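You operate a simulated robot arm through the tools that you are given. There is no shell and no other tool. Be economical: measure what you need, move in short steps, check, and stop when the job is done.

The job below is to be done with a simulated robot arm. You get a single attempt, and the scene is never put back.

## Task
Stack the grey tin labelled "3" from the top of the test bench on top of the grey tin marked "2".
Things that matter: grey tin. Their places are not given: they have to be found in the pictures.

The check looks at the end state, three seconds after you hand in, the way a careful person would. Anything else that was tipped, shoved, dropped, spilled or broken makes it a failure.

## Robot
A 6-joint arm with a two-finger parallel gripper, fixed in place. Base frame: the origin is at the foot of the arm, x ahead of it, y to its left, z up; the work surface is at about z = 0. Lengths are in mm, angles in degrees, forces in N, time in s.
With the tool pointing down near the work surface it reaches from about 160 to 420 mm from the base axis. Its first joint turns from -66.0 to 66.0 degrees. Payload 1.57 kg.
The tool frame sits at the grasp point between the pads (the TCP): z along the fingers, y along the line on which they close. The tips reach 30 mm beyond it. The gripper opens to 80 mm. The fingers are 17 mm wide and 12 mm thick; the gripper's body (40 by 82 mm) begins 80 mm behind the TCP.
Orientation is that of the tool frame in the base frame, as [roll, pitch, yaw] about the fixed x, y, z axes, in that order (R = Rz(yaw) Ry(pitch) Rx(roll)). With the fingers straight down and closing along the base's y, the tool's x points along the base's -x, its y along +y and its z along -z.

## Interface
- The arm moves only by the tool step_arm. Its argument "motion" is one flat list of numbers, 7 for each row, row after row: the turn, a rotation vector about the base's x, y, z in degrees, then the shift along the base's x, y, z in m, then the opening in per cent of the stroke, from 0 (shut) to 100 (fully open). In form: [wx, wy, wz, tx, ty, tz, grip, wx, wy, wz, tx, ty, tz, grip, ...]. A call has 1 to 10 rows; each row shifts and turns the commanded pose from where the row before left it. Each row takes 0.2 s and may step no farther than 50 mm and 8.6 degrees from the row before; otherwise, or with a gripper value out of range, the whole call is refused. A pose out of reach is approached as far as the arm can. The call stops where the force on the tool passes 40 N (or 10 N more than at its start, if that is more) or the arm is blocked; 0.2 s more then pass. Each finger travels about 153 mm/s and halts on what it meets, pressing with about 28 N; the grip force reading is that of the motor and also rises with nothing between the fingers. The clock runs only during rows and for 0.2 s after the last one: add rows that do not move to give the fingers time. It gives the time, the measured TCP pose, the force on the tool (base axes), the opening and the grip force at its end, in the units of the frame above (readings bear some noise), and new pictures: "show" is both (left out), scene, wrist or none.
- Cameras (640 x 400 px; columns grow to the right, rows downward): "scene" is fixed at [23.4, -312.4, 429.5]; the picture's right is [0.97, -0.26, 0.00], its down [-0.13, -0.51, -0.85] and it looks along [0.22, 0.82, -0.52] (base axes); focal length 314 px, centre (320, 200). "wrist" rides on the gripper at [-32, 0, -78] in the tool frame; the picture's right is [0.00, -1.00, 0.00], its down [0.97, 0.00, -0.24] and it looks along [0.24, 0.00, 0.97] (tool axes); focal length 218 px, centre (320, 200).
- locate(camera, pixels): for up to 12 pixels [column, row] of the newest picture of that camera ("zoom" is the newest enlarged one), the place [x, y, z] in the base frame of the surface seen there, good to about 2 mm. It takes no simulated time.
- enlarge(camera, box): a new picture of the part [left, top, right, bottom] of that camera's present view, enlarged. It takes no simulated time.
- job_done(): hands the job in; it is judged then, once.

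Keep the steps short. Do not move on a guess: measure, check each grasp and each placing, and mend mistakes. In all there are 60 turns and 120 pictures (those below and enlarged ones count). Leave the gripper open and the arm clear of the work at the hand-in unless told otherwise, and finish with a single line.

The tools are called by a JSON object that holds its "name" and its "arguments". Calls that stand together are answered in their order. step_arm: Moves the arm, as the interface text tells. Its arguments: {"type":"object","properties":{"motion":{"type":"array","items":{"type":"number"}},"show":{"type":"string","enum":["both","scene","wrist","none"]}},"required":["motion"]} The other tools are called the same way: locate (camera, pixels) gives the place of the surface under pixels of a picture; enlarge (camera, box) takes an enlarged picture of a part of a camera's view; job_done () hands the job in.

At the start:

```text
clock: 0.0
ee_pos: [273.1, 103.8, 190.7]
tool_rot: [-180.0, 0.0, 179.9]
force: [-0.3, 0.6, -0.4]
gripper_width: 79.9
gripper_force: 0.2
```

scene: 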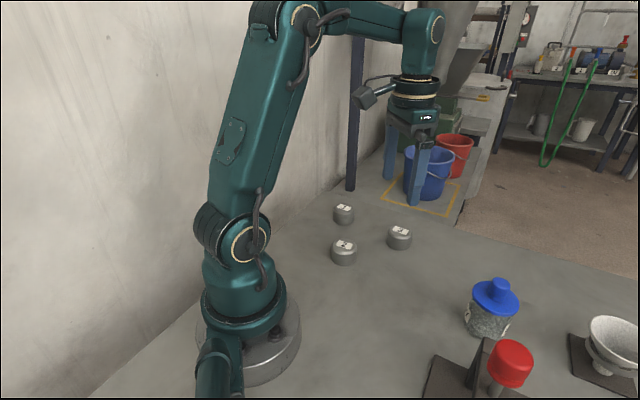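
wrist: 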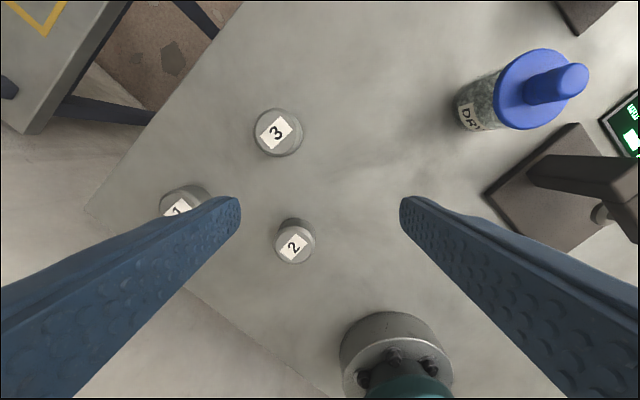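

The wrist view shows three grey tins: "3" at about (278,132), "2" at (295,242) and "1" at (183,205). I'll measure the tops and the bench, and enlarge the scene view to check the labels.

{"name": "locate", "arguments": {"camera": "wrist", "pixels": [[277, 132], [258, 132], [297, 132], [277, 112], [277, 150], [294, 246], [277, 246], [313, 246], [294, 232], [294, 262], [180, 207], [330, 150]]}}

{"name": "enlarge", "arguments": {"camera": "scene", "box": [300, 180, 460, 280]}}

{"name": "enlarge", "arguments": {"camera": "wrist", "box": [150, 90, 342, 280]}}

```text
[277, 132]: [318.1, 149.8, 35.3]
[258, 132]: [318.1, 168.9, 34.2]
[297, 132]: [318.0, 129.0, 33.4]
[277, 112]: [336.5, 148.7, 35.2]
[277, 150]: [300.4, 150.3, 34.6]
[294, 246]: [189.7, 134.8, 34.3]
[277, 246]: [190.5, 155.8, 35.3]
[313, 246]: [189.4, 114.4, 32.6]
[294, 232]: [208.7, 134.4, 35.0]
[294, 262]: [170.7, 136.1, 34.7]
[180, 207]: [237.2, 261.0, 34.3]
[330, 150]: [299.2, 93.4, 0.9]
```

```text
4.00 times, centred on (380, 230) of scene
```

zoom: 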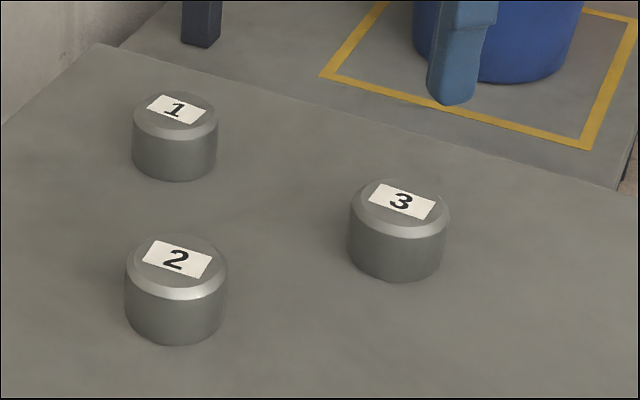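

```text
2.11 times, centred on (246, 185) of wrist
```

zoom: 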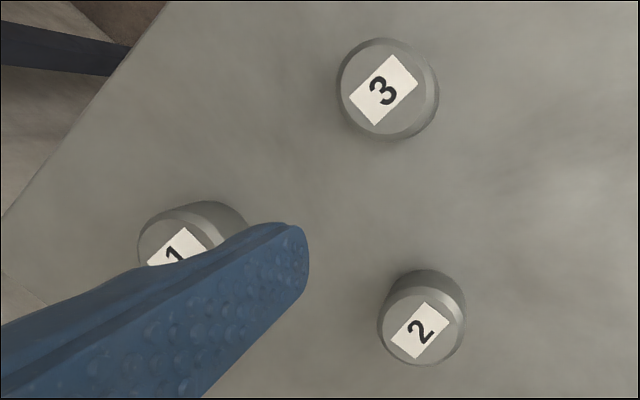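

Each tin's top is at about z 35 and the labels are readable. Next I'll locate the rims in the enlarged wrist view to get exact centres and diameters.

{"name": "locate", "arguments": {"camera": "zoom", "pixels": [[344, 88], [430, 88], [383, 45], [383, 131], [434, 88], [339, 88], [383, 330], [460, 330], [420, 292], [420, 360], [390, 330], [453, 330]]}}

```text
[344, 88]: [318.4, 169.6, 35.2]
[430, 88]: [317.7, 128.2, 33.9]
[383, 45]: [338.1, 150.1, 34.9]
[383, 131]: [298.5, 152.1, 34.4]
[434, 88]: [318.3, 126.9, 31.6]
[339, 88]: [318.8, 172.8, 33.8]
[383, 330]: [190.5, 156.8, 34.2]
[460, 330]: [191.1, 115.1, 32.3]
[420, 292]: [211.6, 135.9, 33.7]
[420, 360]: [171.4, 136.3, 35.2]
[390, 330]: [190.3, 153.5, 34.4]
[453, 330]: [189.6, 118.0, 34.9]
```

Tin 3's centre is about (318, 149.5) and tin 2's about (190.5, 135.8), each roughly 46 mm across. I'll move above tin 3 with the gripper open and come down to z≈100 to check alignment.

{"name": "step_arm", "arguments": {"motion": [0, 0, 0, 0.0225, 0.0229, 0, 100, 0, 0, 0, 0.0224, 0.0228, 0, 100, 0, 0, 0, 0, 0, -0.03, 100, 0, 0, 0, 0, 0, -0.03, 100, 0, 0, 0, 0, 0, -0.03, 100, 0, 0, 0, 0, 0, 0, 100]}}

```text
clock: 1.4
ee_pos: [319.5, 149.7, 98.9]
tool_rot: [-180.0, 0.0, 180.0]
force: [-0.3, 0.1, -0.1]
gripper_width: 80.1
gripper_force: 0.0
```

scene: 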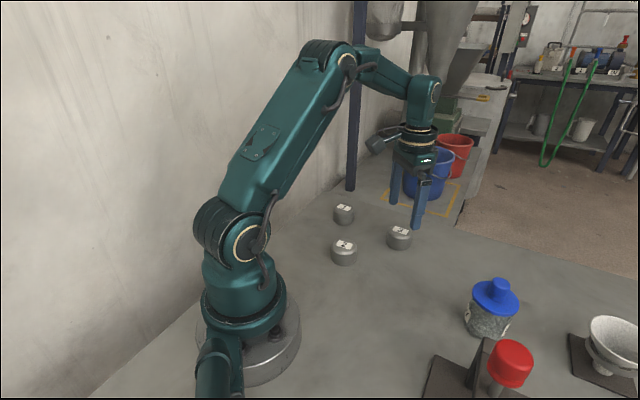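
wrist: 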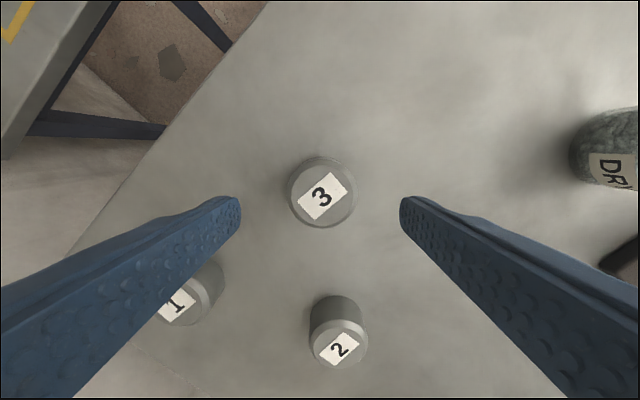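

Tin 3 sits centred between the fingers at (321,192). I'll re-measure it from this closer view, along with tin 2.

{"name": "locate", "arguments": {"camera": "wrist", "pixels": [[293, 194], [350, 194], [322, 166], [322, 220], [289, 194], [354, 194], [317, 345], [363, 345], [340, 326], [340, 362], [314, 345], [367, 345]]}}

```text
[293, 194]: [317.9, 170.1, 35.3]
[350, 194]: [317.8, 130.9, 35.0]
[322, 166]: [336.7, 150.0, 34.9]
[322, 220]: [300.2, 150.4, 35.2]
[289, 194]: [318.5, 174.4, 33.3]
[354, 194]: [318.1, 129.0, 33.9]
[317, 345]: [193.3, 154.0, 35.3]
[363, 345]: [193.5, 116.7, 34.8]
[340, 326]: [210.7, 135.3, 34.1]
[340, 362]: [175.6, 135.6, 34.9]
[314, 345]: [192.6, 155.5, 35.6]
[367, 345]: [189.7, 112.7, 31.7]
```

Tin 3's centre is (318.3, 150.4). I'll correct by about 1 mm, go down to TCP z≈38 (tips at about 8) and close.

{"name": "step_arm", "arguments": {"motion": [0, 0, 0, -0.0012, 0.0006, -0.02, 100, 0, 0, 0, 0, 0, -0.02, 100, 0, 0, 0, 0, 0, -0.013, 100, 0, 0, 0, 0, 0, -0.008, 100, 0, 0, 0, 0, 0, 0, 100]}}

{"name": "step_arm", "arguments": {"motion": [0, 0, 0, 0, 0, 0, 70, 0, 0, 0, 0, 0, 0, 62, 0, 0, 0, 0, 0, 0, 50, 0, 0, 0, 0, 0, 0, 30, 0, 0, 0, 0, 0, 0, 30]}}

```text
clock: 2.6
ee_pos: [316.9, 149.7, 38.9]
tool_rot: [-180.0, 0.0, -179.9]
force: [0.7, -0.4, -0.6]
gripper_width: 80.0
gripper_force: 0.1
```

scene: 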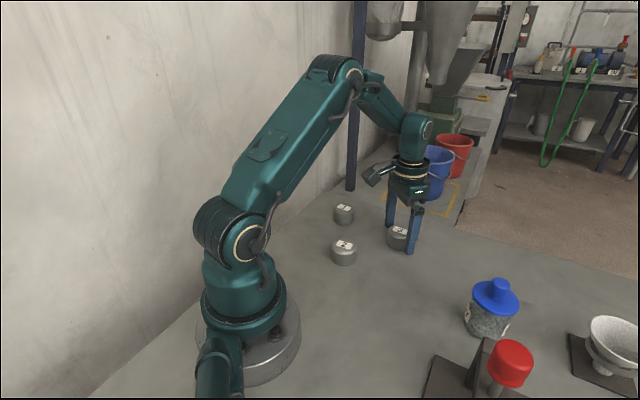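
wrist: 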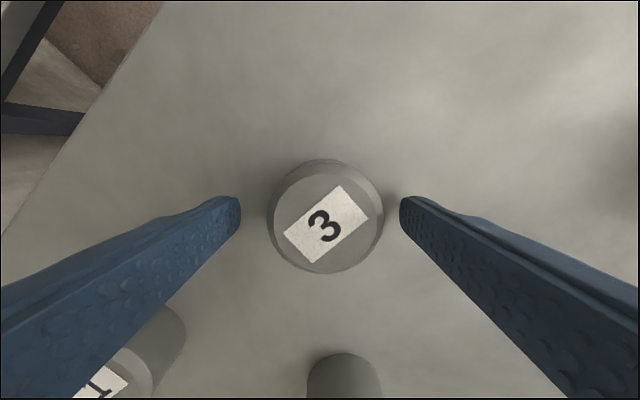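

```text
clock: 3.8
ee_pos: [316.9, 150.4, 38.7]
tool_rot: [179.9, 0.0, -180.0]
force: [-1.0, 0.1, 1.0]
gripper_width: 48.4
gripper_force: 28.4
```

scene: 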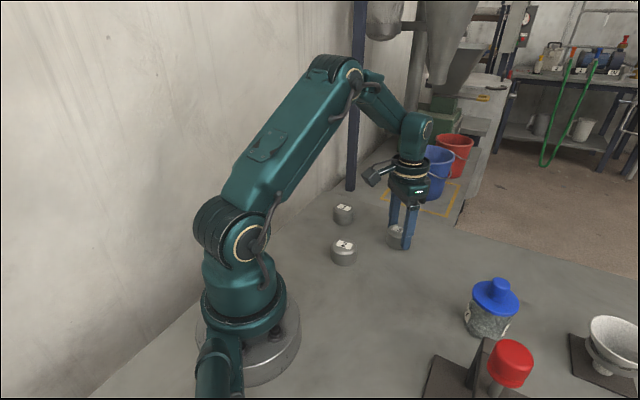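
wrist: 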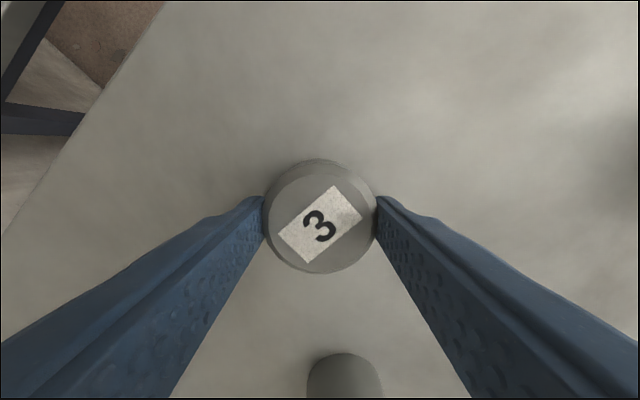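

The tin is gripped: opening 48.4 mm, 28 N. I'll lift it straight up by 75 mm, holding the grip, and check it stays held.

{"name": "step_arm", "arguments": {"motion": [0, 0, 0, 0, 0, 0.01, 30, 0, 0, 0, 0, 0, 0.02, 30, 0, 0, 0, 0, 0, 0.02, 30, 0, 0, 0, 0, 0, 0.025, 30, 0, 0, 0, 0, 0, 0, 30]}}

```text
clock: 5.0
ee_pos: [316.5, 149.2, 114.7]
tool_rot: [-180.0, 0.0, -179.9]
force: [-0.1, -0.2, -0.2]
gripper_width: 48.4
gripper_force: 28.5
```

scene: 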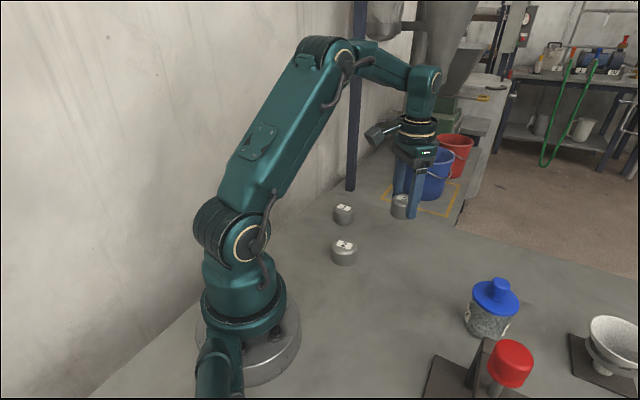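
wrist: 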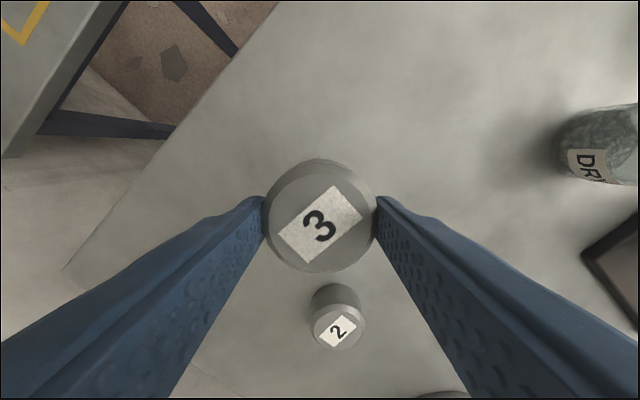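

The tin is held and lifted. I'll measure where it sits in the gripper, and measure tin 2 again.

{"name": "locate", "arguments": {"camera": "wrist", "pixels": [[320, 178], [320, 265], [320, 220], [285, 220], [355, 220], [320, 170], [320, 272], [338, 312], [338, 347], [316, 330], [360, 330], [338, 330]]}}

{"name": "enlarge", "arguments": {"camera": "wrist", "box": [240, 150, 400, 360]}}

```text
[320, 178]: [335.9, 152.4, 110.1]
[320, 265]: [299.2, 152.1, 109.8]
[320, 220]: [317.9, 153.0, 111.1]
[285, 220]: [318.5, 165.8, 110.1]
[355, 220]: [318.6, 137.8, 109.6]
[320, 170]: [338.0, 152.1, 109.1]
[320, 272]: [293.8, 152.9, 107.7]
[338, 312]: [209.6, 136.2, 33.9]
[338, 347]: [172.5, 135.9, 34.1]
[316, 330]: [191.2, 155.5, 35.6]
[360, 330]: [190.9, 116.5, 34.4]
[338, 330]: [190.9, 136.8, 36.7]
```

```text
1.90 times, centred on (320, 255) of wrist
```

zoom: 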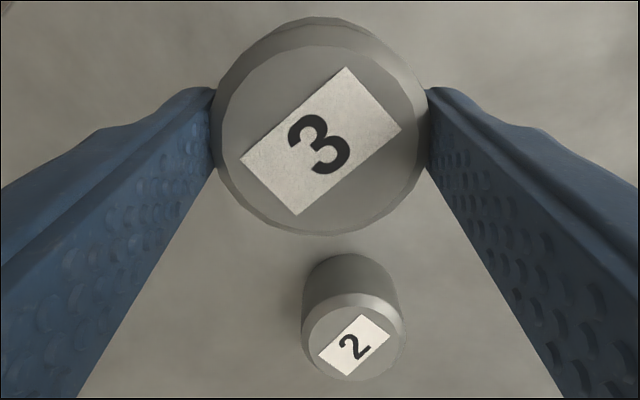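

I'll measure the held tin's top face edges more carefully in the enlarged picture.

{"name": "locate", "arguments": {"camera": "zoom", "pixels": [[320, 50], [320, 220], [220, 140], [417, 140], [320, 140], [250, 90], [390, 90], [355, 312], [355, 376], [308, 345], [398, 345], [355, 345]]}}

```text
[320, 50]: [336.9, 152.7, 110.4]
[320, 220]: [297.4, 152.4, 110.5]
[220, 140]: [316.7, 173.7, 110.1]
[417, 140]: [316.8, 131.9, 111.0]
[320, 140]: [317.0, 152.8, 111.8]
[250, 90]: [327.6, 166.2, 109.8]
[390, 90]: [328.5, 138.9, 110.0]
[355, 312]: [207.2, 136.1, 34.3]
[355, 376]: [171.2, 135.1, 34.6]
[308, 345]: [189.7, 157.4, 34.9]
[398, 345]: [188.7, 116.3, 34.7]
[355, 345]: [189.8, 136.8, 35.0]
```

The same-picture offset from the held tin to tin 2 is about (-127, -15) mm. The held tin's bottom is at about z 75, well clear of the others. I'll shift above tin 2 at this height.

{"name": "step_arm", "arguments": {"motion": [0, 0, 0, -0.01, -0.001, 0, 30, 0, 0, 0, -0.02, -0.0023, 0, 30, 0, 0, 0, -0.025, -0.003, 0, 30, 0, 0, 0, -0.025, -0.003, 0, 30, 0, 0, 0, -0.022, -0.003, 0, 30, 0, 0, 0, -0.015, -0.0015, 0, 30, 0, 0, 0, -0.0098, -0.001, 0, 30, 0, 0, 0, 0, 0, 0, 30]}}

{"name": "enlarge", "arguments": {"camera": "scene", "box": [290, 170, 400, 280]}}

```text
clock: 6.8
ee_pos: [190.7, 135.5, 113.9]
tool_rot: [179.9, 0.1, 179.9]
force: [0.4, 0.5, -1.1]
gripper_width: 48.4
gripper_force: 28.2
```

scene: 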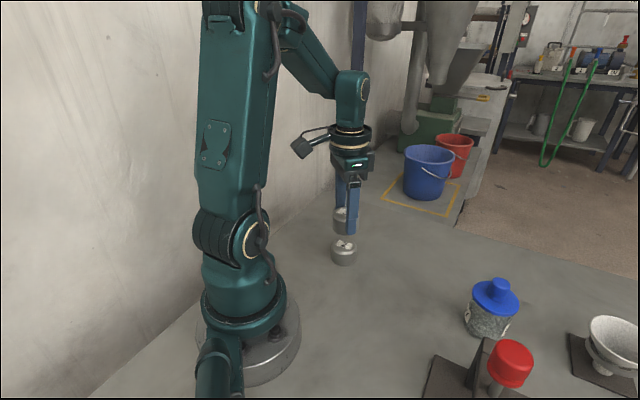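
wrist: 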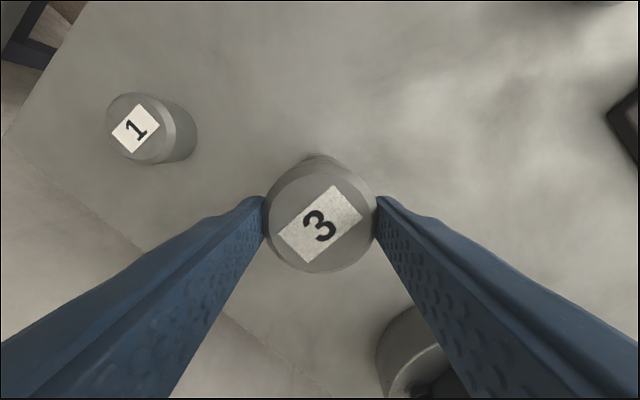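

```text
3.64 times, centred on (345, 225) of scene
```

zoom: 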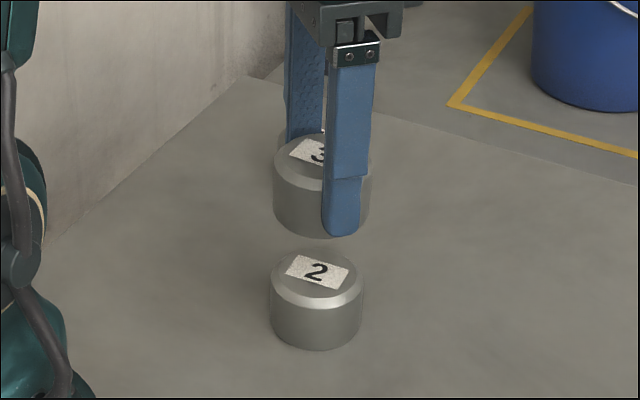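

Side to side the stack lines up: held tin centre at zoom column 322 and tin 2 at 316.5. That matches the ~6 px perspective shift I'd expect for a vertical stack. To check depth, I'll compare matching points on the two front walls.

{"name": "locate", "arguments": {"camera": "zoom", "pixels": [[300, 195], [300, 210], [310, 195], [310, 210], [287, 200], [296, 318], [296, 332], [305, 318], [305, 332], [284, 320], [303, 160], [296, 272]]}}

{"name": "locate", "arguments": {"camera": "wrist", "pixels": [[320, 178], [320, 260], [320, 220], [275, 220], [365, 220]]}}

```text
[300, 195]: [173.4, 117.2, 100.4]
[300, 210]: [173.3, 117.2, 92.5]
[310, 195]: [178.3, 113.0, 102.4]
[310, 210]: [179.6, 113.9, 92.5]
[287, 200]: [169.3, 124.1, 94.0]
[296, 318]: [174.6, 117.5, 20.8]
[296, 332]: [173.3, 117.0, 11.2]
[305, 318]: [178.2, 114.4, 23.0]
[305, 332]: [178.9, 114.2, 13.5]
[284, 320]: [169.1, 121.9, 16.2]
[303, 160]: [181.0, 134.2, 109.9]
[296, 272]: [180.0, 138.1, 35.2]
```

```text
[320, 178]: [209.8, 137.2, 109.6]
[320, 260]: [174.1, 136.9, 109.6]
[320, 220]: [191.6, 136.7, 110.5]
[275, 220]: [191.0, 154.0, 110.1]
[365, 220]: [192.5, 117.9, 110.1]
```

The front walls match to within about 1 mm, so the stack is aligned. The held tin's bottom is at about z 75 against tin 2's top at 35. I'll lower 36 mm gently, then look.

{"name": "step_arm", "arguments": {"motion": [0, 0, 0, 0, 0, -0.01, 30, 0, 0, 0, 0, 0, -0.012, 30, 0, 0, 0, 0, 0, -0.009, 30, 0, 0, 0, 0, 0, -0.005, 30, 0, 0, 0, 0, 0, 0, 30], "show": "none"}}

{"name": "enlarge", "arguments": {"camera": "scene", "box": [300, 190, 390, 280]}}

```text
clock: 8.0
ee_pos: [191.5, 135.2, 78.4]
tool_rot: [-180.0, 0.0, -179.9]
force: [-0.7, -0.8, -1.5]
gripper_width: 48.5
gripper_force: 27.8
```

```text
4.44 times, centred on (345, 235) of scene
```

zoom: 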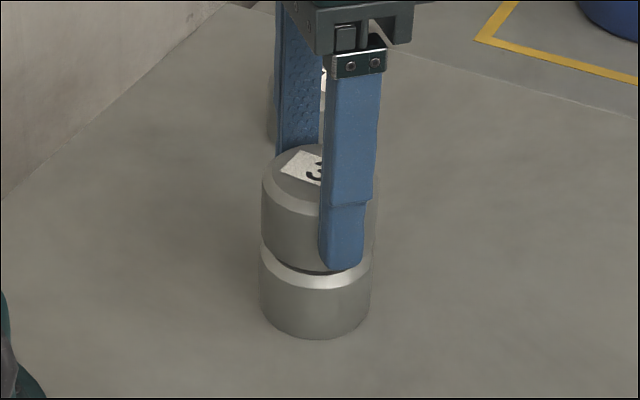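

The tins line up with a gap of about 4 mm, and there's no contact yet. I'll lower another 3.5 mm in small steps and watch the force.

{"name": "step_arm", "arguments": {"motion": [0, 0, 0, 0, 0, -0.0015, 30, 0, 0, 0, 0, 0, -0.001, 30, 0, 0, 0, 0, 0, -0.001, 30, 0, 0, 0, 0, 0, 0, 30], "show": "none"}}

{"name": "enlarge", "arguments": {"camera": "scene", "box": [300, 190, 390, 280]}}

```text
clock: 9.0
ee_pos: [190.4, 134.7, 73.1]
tool_rot: [-180.0, -0.1, -179.9]
force: [0.0, -0.5, -0.7]
gripper_width: 47.9
gripper_force: 27.7
```

```text
4.44 times, centred on (345, 235) of scene
```

zoom: 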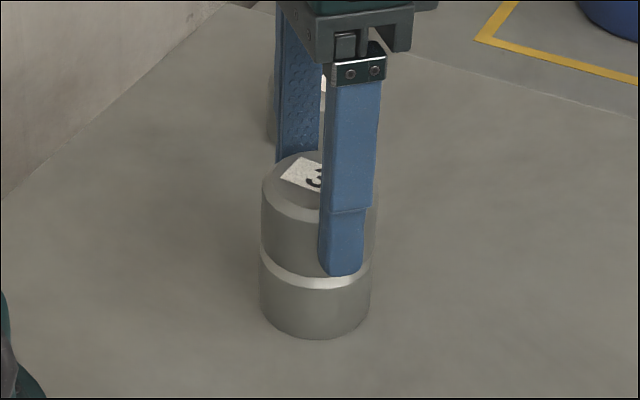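

Nearly touching, but still no contact force. I'll go down in 0.5 mm steps.

{"name": "step_arm", "arguments": {"motion": [0, 0, 0, 0, 0, -0.0005, 30, 0, 0, 0, 0, 0, 0, 30], "show": "none"}}

{"name": "step_arm", "arguments": {"motion": [0, 0, 0, 0, 0, -0.0005, 30, 0, 0, 0, 0, 0, 0, 30], "show": "none"}}

{"name": "enlarge", "arguments": {"camera": "scene", "box": [320, 220, 370, 270]}}

```text
clock: 9.6
ee_pos: [190.3, 134.9, 75.1]
tool_rot: [180.0, 0.0, -180.0]
force: [-0.1, 1.0, -0.5]
gripper_width: 48.1
gripper_force: 28.0
```

```text
clock: 10.2
ee_pos: [189.7, 134.6, 73.7]
tool_rot: [180.0, 0.1, 179.9]
force: [0.6, 0.1, -1.0]
gripper_width: 48.1
gripper_force: 28.2
```

```text
8.00 times, centred on (345, 245) of scene
```

zoom: 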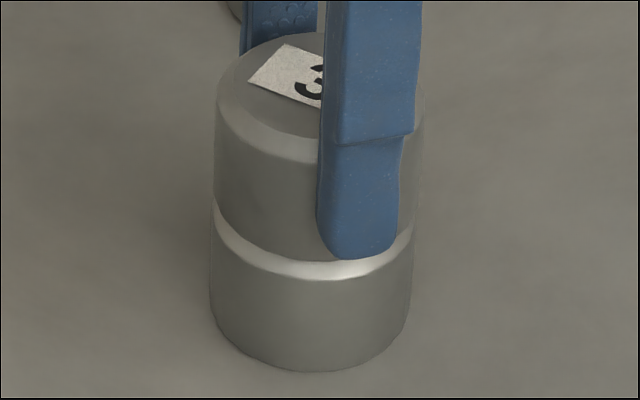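

Still no force, and the gap can't be seen. Two more 0.5 mm steps, reading the force after each.

{"name": "step_arm", "arguments": {"motion": [0, 0, 0, 0, 0, -0.0005, 30, 0, 0, 0, 0, 0, 0, 30], "show": "none"}}

{"name": "locate", "arguments": {"camera": "zoom", "pixels": [[290, 100], [270, 60], [280, 65], [300, 55], [285, 110]]}}

```text
clock: 10.8
ee_pos: [191.0, 136.1, 73.9]
tool_rot: [179.9, 0.0, -180.0]
force: [-0.9, -0.2, -1.5]
gripper_width: 48.0
gripper_force: 27.6
```

```text
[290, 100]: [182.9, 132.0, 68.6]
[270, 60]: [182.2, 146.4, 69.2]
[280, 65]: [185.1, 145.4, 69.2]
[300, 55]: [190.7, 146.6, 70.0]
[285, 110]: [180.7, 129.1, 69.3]
```

{"name": "step_arm", "arguments": {"motion": [0, 0, 0, 0, 0, -0.0005, 30, 0, 0, 0, 0, 0, 0, 30], "show": "none"}}

```text
clock: 11.4
ee_pos: [189.6, 135.9, 73.2]
tool_rot: [180.0, 0.1, -179.9]
force: [0.5, -2.5, 11.0]
gripper_width: 48.0
gripper_force: 27.9
```

Upward force is now 11 N, so tin 3 is resting on tin 2. I'll open slowly, staying in place.

{"name": "step_arm", "arguments": {"motion": [0, 0, 0, 0, 0, 0, 62, 0, 0, 0, 0, 0, 0, 70, 0, 0, 0, 0, 0, 0, 85, 0, 0, 0, 0, 0, 0, 100, 0, 0, 0, 0, 0, 0, 100]}}

{"name": "enlarge", "arguments": {"camera": "scene", "box": [300, 190, 390, 280]}}

```text
clock: 12.6
ee_pos: [189.3, 135.2, 73.5]
tool_rot: [180.0, 0.0, 180.0]
force: [0.0, 0.3, -0.5]
gripper_width: 80.0
gripper_force: 0.1
```

scene: 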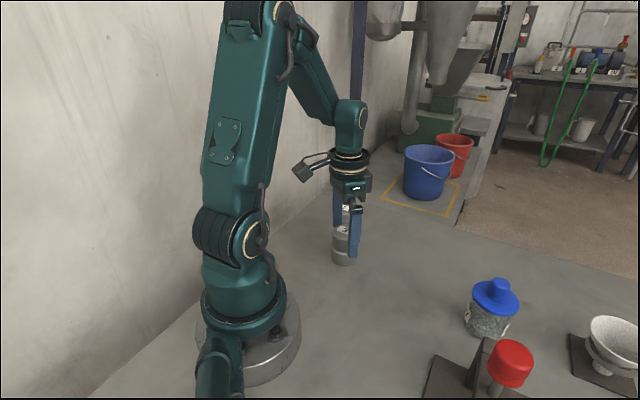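
wrist: 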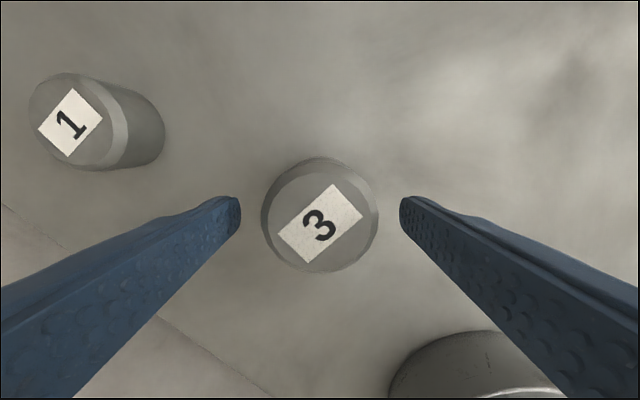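

```text
4.44 times, centred on (345, 235) of scene
```

zoom: 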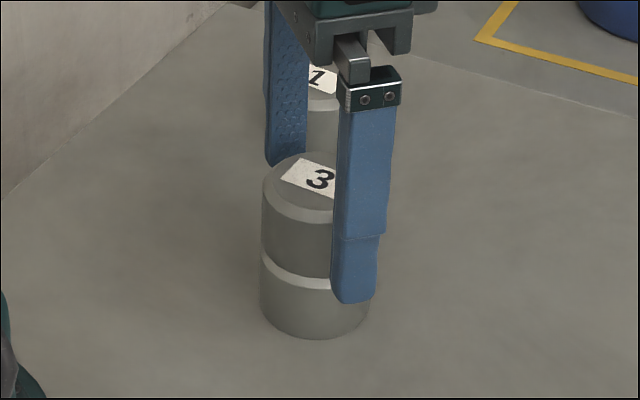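

Released, with tin 3 sitting on tin 2. I'll back the arm straight up, then away toward its starting position.

{"name": "step_arm", "arguments": {"motion": [0, 0, 0, 0, 0, 0.015, 100, 0, 0, 0, 0, 0, 0.025, 100, 0, 0, 0, 0, 0, 0.03, 100, 0, 0, 0, 0, 0, 0.03, 100, 0, 0, 0, 0, 0, 0.02, 100, 0, 0, 0, 0.03, -0.01, 0, 100, 0, 0, 0, 0.03, -0.01, 0, 100, 0, 0, 0, 0.02, -0.01, 0, 100, 0, 0, 0, 0, 0, 0, 100]}}

{"name": "enlarge", "arguments": {"camera": "scene", "box": [300, 190, 390, 280]}}

```text
clock: 14.6
ee_pos: [269.2, 106.5, 192.4]
tool_rot: [180.0, 0.0, -179.9]
force: [-0.4, 0.0, -0.3]
gripper_width: 80.0
gripper_force: 0.1
```

scene: 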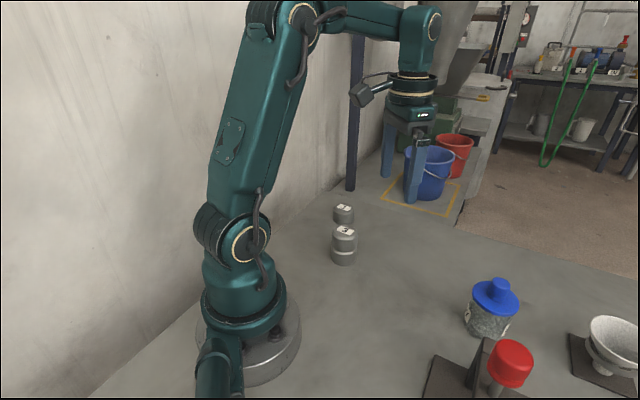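
wrist: 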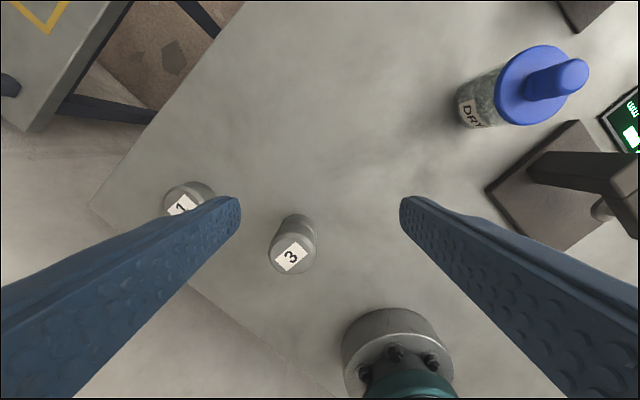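

```text
4.44 times, centred on (345, 235) of scene
```

zoom: 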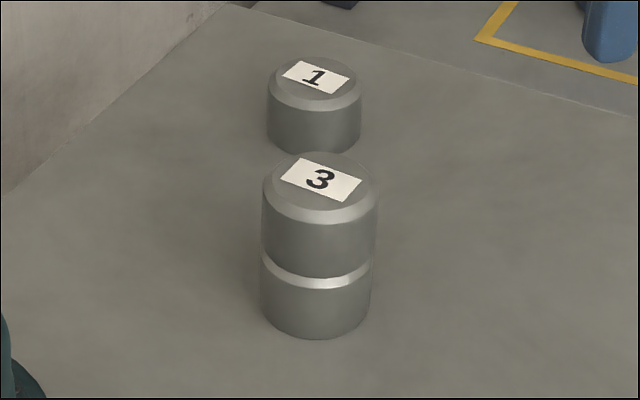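

The stack is upright and aligned, tin 1 hasn't moved, and the arm is clear with the gripper open. I'm handing in.

{"name": "job_done", "arguments": {}}

```text
The job is handed in.
```

Tin "3" is stacked upright on tin "2", nothing else was disturbed, and the arm is clear with the gripper open.
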